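You operate a simulated robot arm through the tools that you are given. There is no shell and no other tool. Be economical: measure what you need, move in short steps, check, and stop when the job is done.

Carry out the task below with a simulated robot arm. There is one attempt and no reset: what you move stays moved.

TASK
Put one of the small yellow caps from the top of the brown table on top of the small meter there.
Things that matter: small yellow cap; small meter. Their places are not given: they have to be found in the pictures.

It is judged by the outcome, as a careful person would: the job done as asked, and still so three seconds after it is handed in. It fails if anything else is knocked over, pushed out of place, dropped, spilled or broken.

THE ROBOT
A 6-joint arm with a two-finger parallel gripper, fixed in place. Base frame: the origin is at the foot of the arm, x ahead of it, y to its left, z up; the work surface is at about z = 0. Lengths are in cm, angles in degrees, forces in N, time in s.
With the tool pointing down near the work surface it reaches from about 18 to 46 cm from the base axis. Its first joint turns from -70.0 to 70.0 degrees. Payload 1.9 kg.
Tool frame: the origin (TCP) lies between the finger pads and is the grasp point; the fingertips stand 2.3 cm ahead of it; z points along the fingers, y is the line along which they close. The gripper opens to 9.4 cm. The fingers are 3.8 cm wide and 1 cm thick; the gripper's body (5.4 by 9.6 cm) begins 3.9 cm behind the TCP.
Orientation is that of the tool frame in the base frame, as a unit quaternion [x, y, z, w]. With the fingers straight down and closing along the base's y, the tool's x points along the base's -x, its y along +y and its z along -z.

THE INTERFACE
- The arm moves only by the tool send_rows. Its argument "moves" is a list of rows, each a list of 7 numbers: the opening, from 0 (shut) to 1 (fully open), then the shift along the tool's x, y, z in cm, then the turn, a rotation vector about the tool's x, y, z in degrees. In form: [[grip, x, y, z, wx, wy, wz], ...]. A call has 1 to 10 rows; each row shifts and turns the commanded pose from where the row before left it, along the tool's axes as they then stand. A row lasts 0.2 s, in which the tool goes at most 5 cm and 8.6 degrees; a call with a longer step from one row to the next is refused whole, and so is a gripper value outside its range. A pose out of reach is approached as far as the arm can. The call stops where the force on the tool passes 40 N (or 10 N more than at its start, if that is more) or the arm is blocked; 0.2 s more then pass. The fingers move at their own pace (about 10.8 cm/s each) and stop on an object; they squeeze with about 26 N. The grip force told is the motor's: it shows also when the fingers shut on nothing. Time passes only in rows, and 0.2 s behind the last, so rows that do not move let the fingers close. It gives the time, the measured TCP pose, the force on the tool (base axes), the opening and the grip force at its end, in the units of the frame above (readings bear some noise).
- Cameras (640 x 400 px; columns grow to the right, rows downward): "scene" is fixed at [5.11, 30.93, 42.33]; the picture's right is [-0.82, -0.58, 0.00], its down [-0.34, 0.49, -0.80] and it looks along [0.46, -0.66, -0.60] (base axes); focal length 214 px, centre (320, 200). "wrist" rides on the gripper at [-3.9, 0, -4.4] in the tool frame; the picture's right is [0.00, -1.00, 0.00], its down [0.97, 0.00, -0.24] and it looks along [0.24, 0.00, 0.97] (tool axes); focal length 218 px, centre (320, 200).
- camera(camera): a new picture of that camera. No time passes.
- probe_pixels(camera, pixels): for up to 12 pixels [column, row] of the newest picture of that camera ("zoom" is the newest enlarged one), the place [x, y, z] in the base frame of the surface seen there, good to about 0.2 cm. No time passes.
- inspect(camera, box): a new picture of the part [left, top, right, bottom] of that camera's present view, enlarged. No time passes.
- sign_off(): hands the job in; it is judged then, once.

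Work in short steps. Measure before you move; look again where a grasp or a placing could have gone wrong, and mend it. You have 60 turns and 20 pictures in all, the two below and enlarged ones among them. Open the gripper and draw the arm clear of the work before you hand the job in, unless the task says otherwise; then end with one line.

The tools are called after "Request:" by a JSON object that holds its "method" and its "body". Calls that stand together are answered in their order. send_rows: Moves the arm, as the interface text tells. Its arguments: {"type":"object","properties":{"moves":{"type":"array"}},"required":["moves"]} The other tools are called the same way: camera (camera) takes a picture; probe_pixels (camera, pixels) gives the place of the surface under pixels of a picture; inspect (camera, box) takes an enlarged picture of a part of a camera's view; sign_off () hands the job in.

At the start:

```text
time_s: 0.0
tool_pos: [36.8, -2.73, 23.68]
tool_rot: [0.0, 1.0, -0.001, 0.0]
ft_force: [0.0, -0.5, 0.5]
opening: 9.39
gripper_force: 0.0
```

scene: 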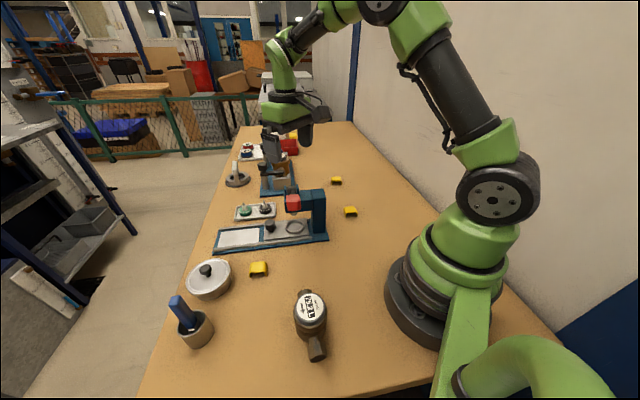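
wrist: 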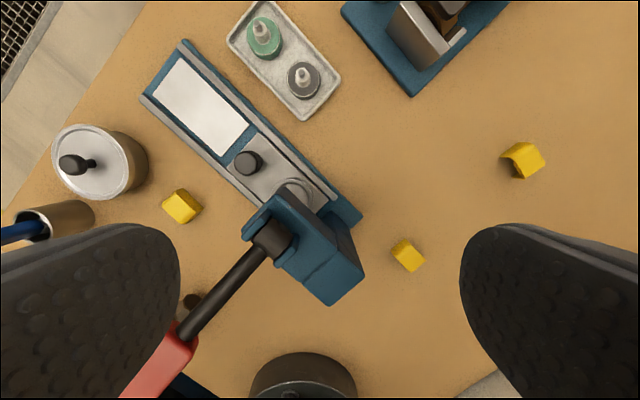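

The scene shows yellow caps at about (258,269), (350,212) and (336,181), and a meter-like object at (311,312). I'll enlarge the view to confirm.

Request:
{"method": "inspect", "body": {"camera": "scene", "box": [170, 240, 370, 365]}}

Request:
{"method": "probe_pixels", "body": {"camera": "scene", "pixels": [[258, 266], [259, 273], [350, 209], [351, 214], [336, 179], [310, 306], [300, 300], [322, 306], [310, 322], [316, 348], [311, 293], [290, 330]]}}

Request:
{"method": "probe_pixels", "body": {"camera": "wrist", "pixels": [[180, 206], [408, 255], [522, 157], [300, 370], [190, 302], [265, 375], [340, 375]]}}

```text
3.20 times, centred on (270, 302) of scene
```

zoom: 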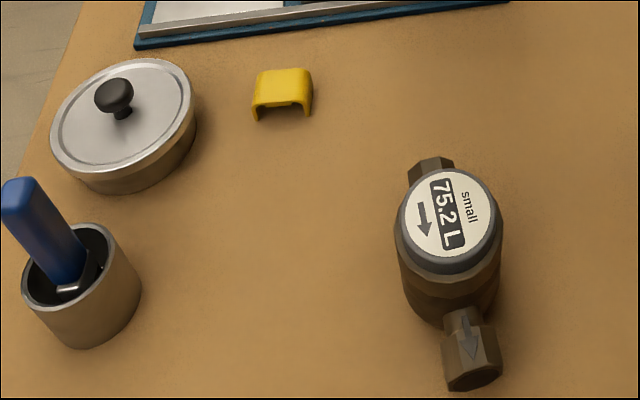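

```text
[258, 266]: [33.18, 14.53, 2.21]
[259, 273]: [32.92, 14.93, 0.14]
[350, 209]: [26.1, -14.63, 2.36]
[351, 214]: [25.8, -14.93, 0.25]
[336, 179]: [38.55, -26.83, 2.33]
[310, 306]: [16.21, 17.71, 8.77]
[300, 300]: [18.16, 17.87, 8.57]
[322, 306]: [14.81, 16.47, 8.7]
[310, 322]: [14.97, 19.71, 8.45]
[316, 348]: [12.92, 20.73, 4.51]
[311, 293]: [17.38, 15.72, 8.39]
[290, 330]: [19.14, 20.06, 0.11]
```

```text
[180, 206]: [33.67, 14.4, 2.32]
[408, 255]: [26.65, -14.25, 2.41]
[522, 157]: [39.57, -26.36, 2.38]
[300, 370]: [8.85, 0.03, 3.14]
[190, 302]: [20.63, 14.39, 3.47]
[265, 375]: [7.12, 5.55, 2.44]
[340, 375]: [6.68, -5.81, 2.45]
```

The meter is labelled "small", with its top at about (16.3, 17.8, 8.7). Next I'll get the shape and orientation of the nearest cap.

Request:
{"method": "probe_pixels", "body": {"camera": "zoom", "pixels": [[260, 73], [304, 71], [256, 103], [310, 102], [256, 118], [308, 112], [402, 215], [492, 210], [447, 168], [447, 258], [447, 213], [470, 340]]}}

Request:
{"method": "inspect", "body": {"camera": "wrist", "box": [130, 160, 240, 230]}}

```text
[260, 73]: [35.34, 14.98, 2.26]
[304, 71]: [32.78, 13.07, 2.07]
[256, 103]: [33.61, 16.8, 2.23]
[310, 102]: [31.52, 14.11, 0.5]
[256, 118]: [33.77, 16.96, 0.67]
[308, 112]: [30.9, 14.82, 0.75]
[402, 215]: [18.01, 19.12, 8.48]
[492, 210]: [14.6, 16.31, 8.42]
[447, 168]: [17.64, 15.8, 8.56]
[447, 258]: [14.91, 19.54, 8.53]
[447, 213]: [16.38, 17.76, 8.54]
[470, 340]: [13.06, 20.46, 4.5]
```

```text
5.71 times, centred on (185, 195) of wrist
```

zoom: 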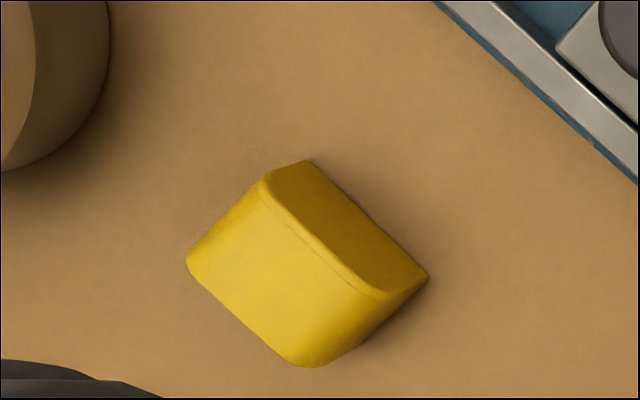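

Request:
{"method": "probe_pixels", "body": {"camera": "zoom", "pixels": [[268, 188], [380, 290], [192, 258], [300, 358], [285, 270], [312, 164], [424, 274], [350, 245], [20, 165], [450, 15], [615, 180]]}}

```text
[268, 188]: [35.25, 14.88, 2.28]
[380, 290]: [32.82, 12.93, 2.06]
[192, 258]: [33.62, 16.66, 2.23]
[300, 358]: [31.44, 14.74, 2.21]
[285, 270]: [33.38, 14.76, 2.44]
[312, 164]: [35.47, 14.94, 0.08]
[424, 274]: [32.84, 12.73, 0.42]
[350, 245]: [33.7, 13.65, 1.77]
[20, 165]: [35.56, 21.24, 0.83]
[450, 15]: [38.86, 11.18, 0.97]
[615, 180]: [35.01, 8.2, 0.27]
```

The nearest cap is centred at about (33.3, 14.8) and stands 2.3 high. Its long axis is at about 39° and its short side is about 2.4. I'll check the heights of nearby obstacles.

Request:
{"method": "probe_pixels", "body": {"camera": "wrist", "pixels": [[300, 245], [350, 285], [270, 240], [240, 280], [160, 370], [75, 163], [110, 165], [25, 228], [190, 302]]}}

Request:
{"method": "probe_pixels", "body": {"camera": "scene", "pixels": [[318, 195], [293, 203], [206, 269], [178, 300], [208, 320], [229, 283], [310, 192]]}}

```text
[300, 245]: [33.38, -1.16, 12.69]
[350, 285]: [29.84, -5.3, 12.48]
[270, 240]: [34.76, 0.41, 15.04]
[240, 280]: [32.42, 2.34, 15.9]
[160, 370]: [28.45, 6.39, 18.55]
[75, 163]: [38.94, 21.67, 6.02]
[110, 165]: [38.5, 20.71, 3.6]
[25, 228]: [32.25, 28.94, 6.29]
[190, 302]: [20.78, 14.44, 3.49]
```

```text
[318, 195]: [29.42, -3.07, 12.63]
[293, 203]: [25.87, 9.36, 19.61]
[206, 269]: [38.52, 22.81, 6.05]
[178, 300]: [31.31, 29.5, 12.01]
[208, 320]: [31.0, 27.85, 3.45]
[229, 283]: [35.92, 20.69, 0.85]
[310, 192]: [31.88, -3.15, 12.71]
```

A red lever tip near (26, 9.4, 19.6) sits in the arm's path to that cap, so the cap at scene (350,212) looks safer. I'll look at both closely.

Request:
{"method": "inspect", "body": {"camera": "scene", "box": [265, 170, 375, 240]}}

Request:
{"method": "probe_pixels", "body": {"camera": "scene", "pixels": [[287, 197], [299, 196], [287, 210], [299, 208], [305, 192], [324, 192], [326, 230], [312, 232], [325, 210]]}}

Request:
{"method": "inspect", "body": {"camera": "wrist", "box": [345, 215, 455, 285]}}

Request:
{"method": "probe_pixels", "body": {"camera": "wrist", "pixels": [[364, 277], [332, 304], [345, 250], [360, 215]]}}

```text
5.71 times, centred on (320, 205) of scene
```

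zoom: 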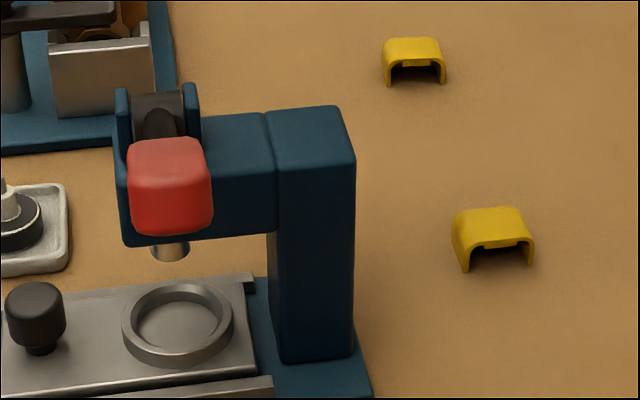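

```text
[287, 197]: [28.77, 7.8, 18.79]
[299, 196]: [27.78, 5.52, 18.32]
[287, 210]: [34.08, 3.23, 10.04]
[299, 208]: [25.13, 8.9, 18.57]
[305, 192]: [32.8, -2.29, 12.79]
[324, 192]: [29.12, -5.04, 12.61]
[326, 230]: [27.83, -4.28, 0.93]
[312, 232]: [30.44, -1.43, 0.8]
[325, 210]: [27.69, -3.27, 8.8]
```

```text
5.71 times, centred on (400, 250) of wrist
```

zoom: 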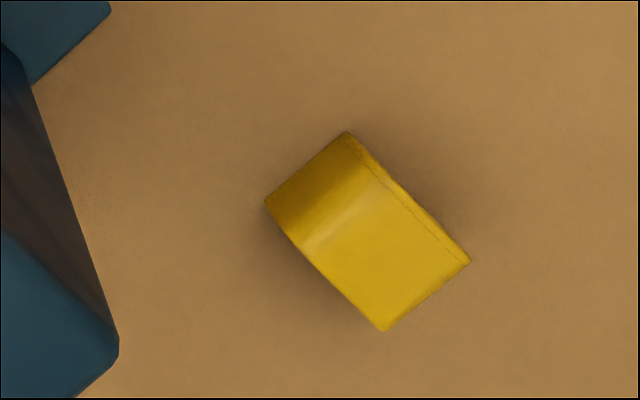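

```text
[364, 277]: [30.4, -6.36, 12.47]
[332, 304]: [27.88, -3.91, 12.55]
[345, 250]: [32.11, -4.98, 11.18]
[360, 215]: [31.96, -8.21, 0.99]
```

Request:
{"method": "probe_pixels", "body": {"camera": "zoom", "pixels": [[347, 137], [272, 200], [463, 262], [384, 325], [300, 238], [385, 170], [350, 215], [400, 260], [310, 170], [430, 230]]}}

```text
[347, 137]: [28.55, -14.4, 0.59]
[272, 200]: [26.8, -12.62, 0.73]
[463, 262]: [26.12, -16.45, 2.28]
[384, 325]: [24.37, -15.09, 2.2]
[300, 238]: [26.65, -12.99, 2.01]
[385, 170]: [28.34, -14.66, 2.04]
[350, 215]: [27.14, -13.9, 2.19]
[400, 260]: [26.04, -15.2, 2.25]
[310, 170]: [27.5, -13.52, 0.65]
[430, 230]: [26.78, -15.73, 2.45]
```

I'll take the cap at (26.45, -14.6), long axis about 41°, closing along that axis. First I turn the tool -49° about the base z axis, then move above the cap.

Request:
{"method": "send_rows", "body": {"moves": [[0.64, 0, 0, 0, 0, 0, 8.17], [0.64, 0, 0, 0, 0, 0, 8.17], [0.64, 0, 0, 0, 0, 0, 8.17], [0.64, 0, 0, 0, 0, 0, 8.17], [0.64, 0, 0, 0, 0, 0, 8.17], [0.64, 0, 0, 0, 0, 0, 8.15], [0.64, -0.54, -3.9, 0, 0, 0, 0], [0.64, -0.54, -3.9, 0, 0, 0, 0], [0.64, -0.54, -3.9, 0, 0, 0, 0], [0.64, -0.55, -3.9, 0, 0, 0, 0]]}}

```text
time_s: 2.2
tool_pos: [26.5, -14.51, 23.77]
tool_rot: [0.415, 0.91, 0.0, 0.002]
ft_force: [0.7, 0.0, 0.3]
opening: 6.04
gripper_force: 0.1
```

The tool is above the cap with the right yaw. I'll go down partway and check with the wrist camera.

Request:
{"method": "send_rows", "body": {"moves": [[0.64, 0, 0, 4, 0, 0, 0], [0.64, 0, 0, 4, 0, 0, 0], [0.64, 0, 0, 4, 0, 0, 0], [0.64, 0, 0, 2.5, 0, 0, 0]]}}

Request:
{"method": "camera", "body": {"camera": "wrist"}}

Request:
{"method": "camera", "body": {"camera": "scene"}}

```text
time_s: 3.2
tool_pos: [26.52, -14.48, 9.14]
tool_rot: [0.415, 0.91, -0.001, 0.0]
ft_force: [0.0, -0.1, 0.5]
opening: 6.02
gripper_force: 0.1
```

```text
13 pictures are left
```

wrist: 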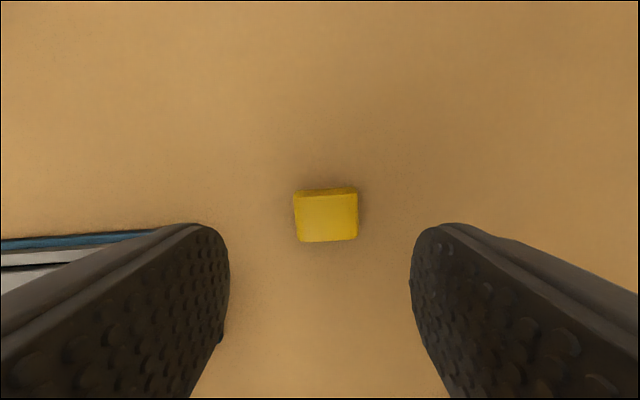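

```text
12 pictures are left
```

scene: 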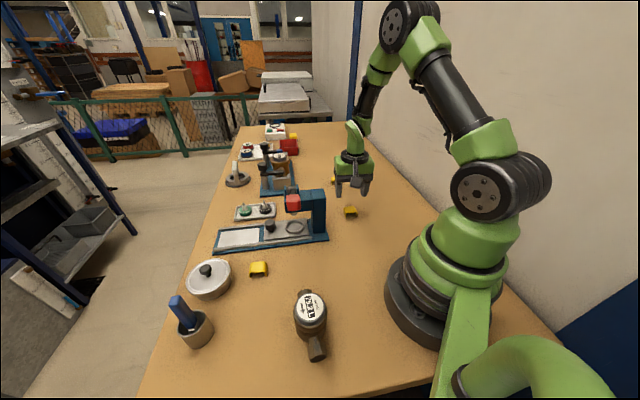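

The cap at (327,218) lines up with the fingers. I'll measure its top corners for the exact centre.

Request:
{"method": "probe_pixels", "body": {"camera": "wrist", "pixels": [[297, 199], [356, 196], [299, 239], [355, 237], [327, 218]]}}

```text
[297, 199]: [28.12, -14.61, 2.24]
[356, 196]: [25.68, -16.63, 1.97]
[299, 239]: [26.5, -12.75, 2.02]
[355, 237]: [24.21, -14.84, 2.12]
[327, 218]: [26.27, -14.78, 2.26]
```

Centre is (26.15, -14.7), so I shift -0.42 along tool y, go down to TCP z of about 2.9 and close.

Request:
{"method": "send_rows", "body": {"moves": [[0.64, 0.08, -0.42, 2.2, 0, 0, 0], [0.64, 0, 0, 2.2, 0, 0, 0], [0.64, 0, 0, 1.85, 0, 0, 0], [0.64, 0, 0, 0, 0, 0, 0], [0.25, 0, 0, 0, 0, 0, 0], [0.25, 0, 0, 0, 0, 0, 0], [0.25, 0, 0, 0, 0, 0, 0]]}}

Request:
{"method": "camera", "body": {"camera": "wrist"}}

```text
time_s: 4.8
tool_pos: [26.07, -14.95, 2.81]
tool_rot: [0.416, 0.91, 0.0, 0.0]
ft_force: [-0.3, 0.2, 0.0]
opening: 3.63
gripper_force: 25.9
```

```text
11 pictures are left
```

wrist: 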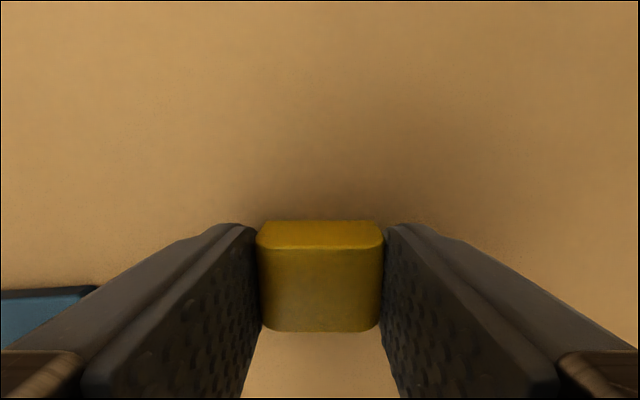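

The cap is held (opening 3.63, 26 N). I'll lift it straight up.

Request:
{"method": "send_rows", "body": {"moves": [[0.2, 0, 0, -2, 0, 0, 0], [0.2, 0, 0, -4, 0, 0, 0], [0.2, 0, 0, -4, 0, 0, 0], [0.2, 0, 0, -4, 0, 0, 0], [0.2, 0, 0, -4, 0, 0, 0], [0.2, 0, 0, -4, 0, 0, 0], [0.2, 0, 0, -1.5, 0, 0, 0]]}}

```text
time_s: 6.4
tool_pos: [26.04, -14.86, 26.52]
tool_rot: [0.415, 0.91, 0.0, 0.001]
ft_force: [-1.0, 0.0, -0.3]
opening: 3.64
gripper_force: 26.4
```

Cap lifted. Now I retract to radius 24 and swing around the base towards the meter, staying high.

Request:
{"method": "send_rows", "body": {"moves": [[0.2, 2.83, -0.99, 0, 0, 0, 0], [0.2, 2.83, -0.99, 0, 0, 0, 0], [0.2, 1.268, 2.968, 0, 0, 0, -7.71], [0.2, 1.268, 2.968, 0, 0, 0, -7.71], [0.2, 1.268, 2.968, 0, 0, 0, -7.71], [0.2, 1.268, 2.968, 0, 0, 0, -7.71], [0.2, 1.268, 2.968, 0, 0, 0, -7.71], [0.2, 1.268, 2.968, 0, 0, 0, -7.71]]}}

```text
time_s: 8.2
tool_pos: [22.93, 6.98, 26.24]
tool_rot: [0.024, 1.0, -0.001, 0.001]
ft_force: [-0.1, 0.8, -0.1]
opening: 3.63
gripper_force: 26.1
```

Request:
{"method": "send_rows", "body": {"moves": [[0.2, 1.268, 2.968, 0, 0, 0, -7.71], [0.2, 1.268, 2.968, 0, 0, 0, -7.71], [0.2, 1.268, 2.968, 0, 0, 0, -7.71], [0.2, 1.268, 2.968, 0, 0, 0, -7.71], [0.2, 0, 0, 0, 0, 0, 0]]}}

Request:
{"method": "camera", "body": {"camera": "wrist"}}

Request:
{"method": "camera", "body": {"camera": "scene"}}

```text
time_s: 9.4
tool_pos: [16.29, 17.76, 26.45]
tool_rot: [-0.243, 0.97, -0.001, 0.0]
ft_force: [0.1, -0.9, 1.0]
opening: 3.66
gripper_force: 26.1
```

```text
10 pictures are left
```

wrist: 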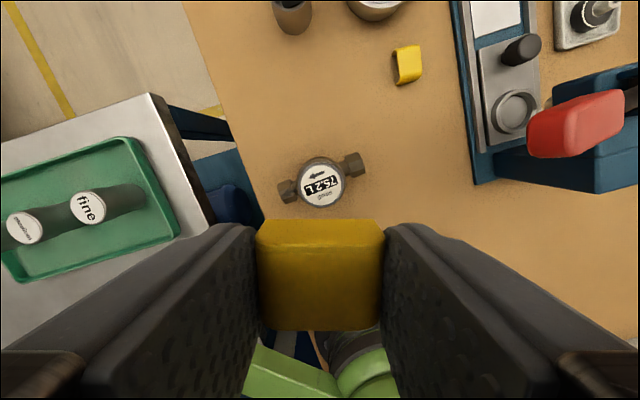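

```text
9 pictures are left
```

scene: 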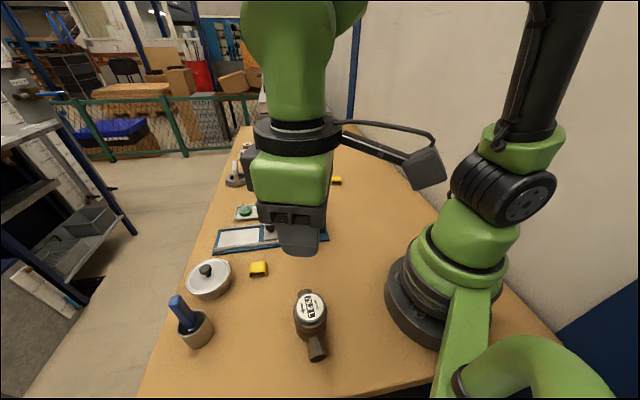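

The meter face is at wrist pixel (322,185). I'll re-measure its top from here.

Request:
{"method": "probe_pixels", "body": {"camera": "wrist", "pixels": [[322, 185], [302, 184], [342, 183], [320, 167], [322, 203], [288, 190], [352, 165], [605, 95], [560, 140]]}}

```text
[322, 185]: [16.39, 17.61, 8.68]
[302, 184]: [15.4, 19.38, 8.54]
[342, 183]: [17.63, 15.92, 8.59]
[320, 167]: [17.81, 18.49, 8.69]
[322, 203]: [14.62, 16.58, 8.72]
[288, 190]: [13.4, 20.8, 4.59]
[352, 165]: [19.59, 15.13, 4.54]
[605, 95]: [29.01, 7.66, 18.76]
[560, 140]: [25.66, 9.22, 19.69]
```

Meter top centre is (16.37, 17.6) at z 8.65. I'll make a small correction and go down partway.

Request:
{"method": "send_rows", "body": {"moves": [[0.2, -0.13, -0.18, 3, 0, 0, 0], [0.2, 0, 0, 3, 0, 0, 0], [0.2, 0, 0, 3, 0, 0, 0], [0.2, 0, 0, 3, 0, 0, 0], [0.2, 0, 0, 0, 0, 0, 0]]}}

Request:
{"method": "camera", "body": {"camera": "scene"}}

```text
time_s: 10.6
tool_pos: [16.46, 17.65, 14.51]
tool_rot: [-0.241, 0.97, 0.0, 0.0]
ft_force: [-1.2, -0.2, 0.6]
opening: 3.61
gripper_force: 26.0
```

```text
8 pictures are left
```

scene: 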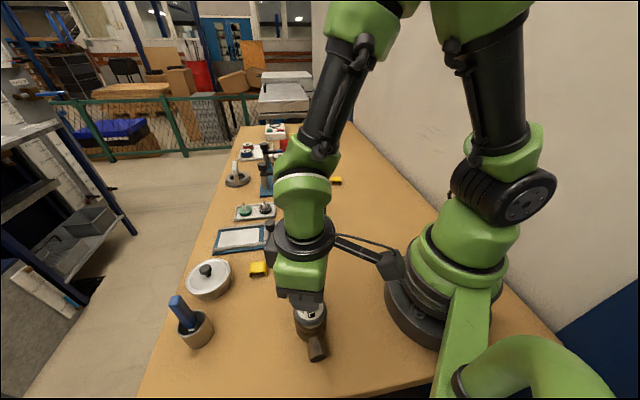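

Cap bottom is at about z 11.7, 3 cm above the meter. I'll lower it gently in small steps.

Request:
{"method": "send_rows", "body": {"moves": [[0.2, 0, 0, 1.2, 0, 0, 0], [0.2, 0, 0, 1.0, 0, 0, 0], [0.2, 0, 0, 0.4, 0, 0, 0], [0.2, 0, 0, 0.2, 0, 0, 0], [0.2, 0, 0, 0, 0, 0, 0]]}}

Request:
{"method": "inspect", "body": {"camera": "scene", "box": [260, 260, 360, 365]}}

```text
time_s: 11.8
tool_pos: [16.52, 17.55, 11.59]
tool_rot: [-0.243, 0.97, -0.001, 0.0]
ft_force: [0.7, -0.4, 0.3]
opening: 3.63
gripper_force: 25.9
```

```text
3.81 times, centred on (310, 312) of scene
```

zoom: 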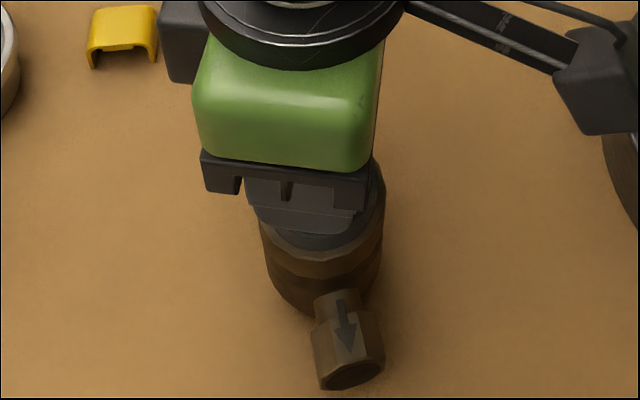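

No contact yet, so I'll continue in 0.08 cm steps and watch the force.

Request:
{"method": "send_rows", "body": {"moves": [[0.2, 0, 0, 0.08, 0, 0, 0], [0.2, 0, 0, 0.08, 0, 0, 0]]}}

```text
time_s: 12.4
tool_pos: [16.55, 17.54, 11.36]
tool_rot: [-0.242, 0.97, -0.001, 0.0]
ft_force: [-0.5, -0.2, -0.3]
opening: 3.65
gripper_force: 25.8
```

Request:
{"method": "send_rows", "body": {"moves": [[0.2, 0, 0, 0.06, 0, 0, 0], [0.2, 0, 0, 0, 0, 0, 0]]}}

```text
time_s: 13.0
tool_pos: [16.69, 17.59, 11.35]
tool_rot: [-0.242, 0.97, -0.001, 0.001]
ft_force: [-0.6, 0.1, 0.4]
opening: 3.64
gripper_force: 25.9
```

Request:
{"method": "send_rows", "body": {"moves": [[0.2, 0, 0, 0.07, 0, 0, 0], [0.2, 0, 0, 0, 0, 0, 0]]}}

Request:
{"method": "camera", "body": {"camera": "wrist"}}

```text
time_s: 13.6
tool_pos: [16.66, 17.52, 11.29]
tool_rot: [-0.242, 0.97, -0.002, 0.0]
ft_force: [0.3, 0.0, -0.2]
opening: 3.64
gripper_force: 26.2
```

```text
6 pictures are left
```

wrist: 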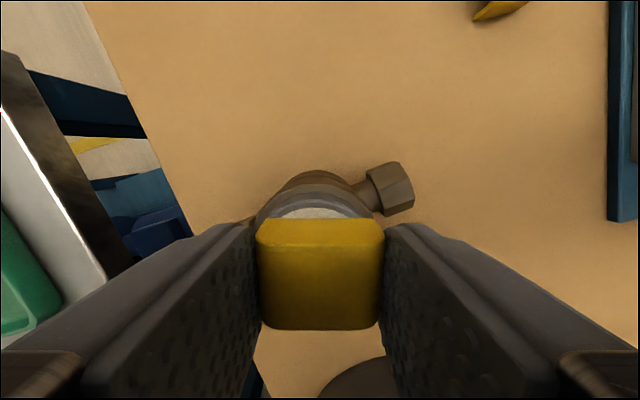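

Laterally it looks centred (meter about col 317, cap col 320). There's still no contact force, so I lower a bit more.

Request:
{"method": "send_rows", "body": {"moves": [[0.2, 0, 0, 0.07, 0, 0, 0], [0.2, 0, 0, 0, 0, 0, 0]]}}

Request:
{"method": "probe_pixels", "body": {"camera": "wrist", "pixels": [[320, 214], [320, 207], [300, 215], [340, 215], [320, 245], [320, 320], [262, 280], [378, 280], [320, 196]]}}

```text
time_s: 14.2
tool_pos: [16.49, 17.79, 11.3]
tool_rot: [-0.242, 0.97, -0.001, 0.001]
ft_force: [0.5, -1.9, 8.7]
opening: 3.63
gripper_force: 25.9
```

```text
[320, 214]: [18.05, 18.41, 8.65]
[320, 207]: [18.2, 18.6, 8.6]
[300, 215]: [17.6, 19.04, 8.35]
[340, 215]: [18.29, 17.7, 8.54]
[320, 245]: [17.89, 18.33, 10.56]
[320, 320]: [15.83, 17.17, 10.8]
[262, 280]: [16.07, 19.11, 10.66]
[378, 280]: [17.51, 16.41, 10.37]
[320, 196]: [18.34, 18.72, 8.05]
```

Contact at 8.7 N. The cap is about 0.45 cm off centre along tool -x, so I'll lift slightly, shift and lower again.

Request:
{"method": "send_rows", "body": {"moves": [[0.2, 0, 0, -0.6, 0, 0, 0], [0.2, 0.42, 0, 0, 0, 0, 0], [0.2, 0, 0, 0.35, 0, 0, 0], [0.2, 0, 0, 0.15, 0, 0, 0], [0.2, 0, 0, 0, 0, 0, 0]]}}

```text
time_s: 15.4
tool_pos: [16.18, 17.45, 11.26]
tool_rot: [-0.241, 0.97, -0.001, 0.0]
ft_force: [0.2, -0.2, -0.4]
opening: 3.62
gripper_force: 25.9
```

Request:
{"method": "send_rows", "body": {"moves": [[0.2, 0, 0, 0.06, 0, 0, 0], [0.2, 0, 0, 0, 0, 0, 0]]}}

Request:
{"method": "camera", "body": {"camera": "wrist"}}

```text
time_s: 16.0
tool_pos: [16.14, 17.35, 11.23]
tool_rot: [-0.242, 0.97, -0.001, 0.0]
ft_force: [-0.7, 0.0, 0.3]
opening: 3.64
gripper_force: 26.3
```

```text
5 pictures are left
```

wrist: 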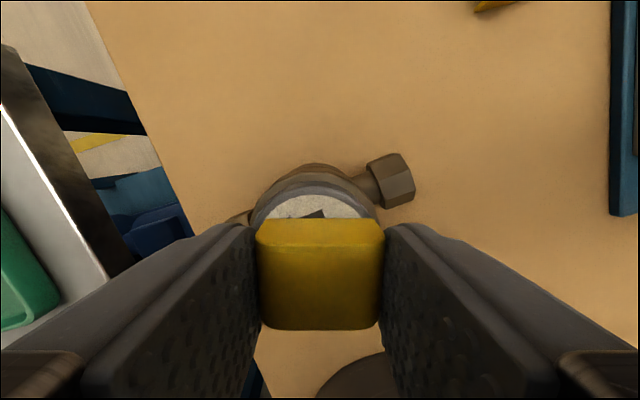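

Better centred. I lower to contact.

Request:
{"method": "send_rows", "body": {"moves": [[0.2, 0, 0, 0.06, 0, 0, 0], [0.2, 0, 0, 0, 0, 0, 0]]}}

```text
time_s: 16.6
tool_pos: [16.15, 17.39, 11.24]
tool_rot: [-0.242, 0.97, -0.001, 0.001]
ft_force: [1.5, -0.8, 9.1]
opening: 3.63
gripper_force: 25.9
```

Contact at 9 N. I open the fingers moderately, wait, and then draw straight up.

Request:
{"method": "send_rows", "body": {"moves": [[0.42, 0, 0, -0.02, 0, 0, 0], [0.5, 0, 0, 0, 0, 0, 0], [0.6, 0, 0, 0, 0, 0, 0], [0.6, 0, 0, 0, 0, 0, 0], [0.6, 0, 0, -1, 0, 0, 0], [0.6, 0, 0, -3, 0, 0, 0], [0.6, 0, 0, -4, 0, 0, 0], [0.6, 0, 0, -4, 0, 0, 0], [0.6, 0, 0, -3, 0, 0, 0]]}}

Request:
{"method": "camera", "body": {"camera": "wrist"}}

Request:
{"method": "inspect", "body": {"camera": "scene", "box": [230, 240, 390, 365]}}

```text
time_s: 18.6
tool_pos: [16.11, 17.42, 26.07]
tool_rot: [-0.241, 0.971, -0.001, 0.0]
ft_force: [-0.5, 0.3, -0.6]
opening: 5.65
gripper_force: 0.0
```

```text
4 pictures are left
```

wrist: 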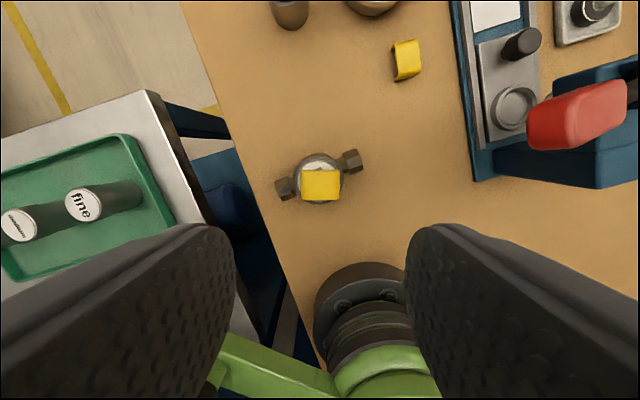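

```text
3.20 times, centred on (310, 302) of scene
```

zoom: 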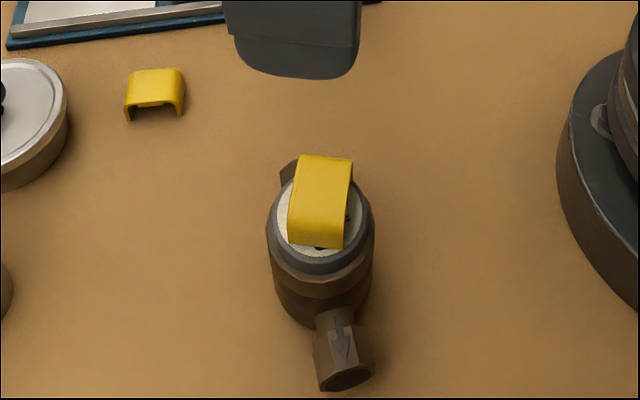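

The cap sits level on the meter's face, the meter hasn't moved, and the gripper is open and well above it. I'm handing in.

Request:
{"method": "sign_off", "body": {}}

```text
The job is handed in.
```

One small yellow cap is now resting level on top of the small meter; nothing else looked disturbed in the last pictures, and the gripper is open and clear above it.
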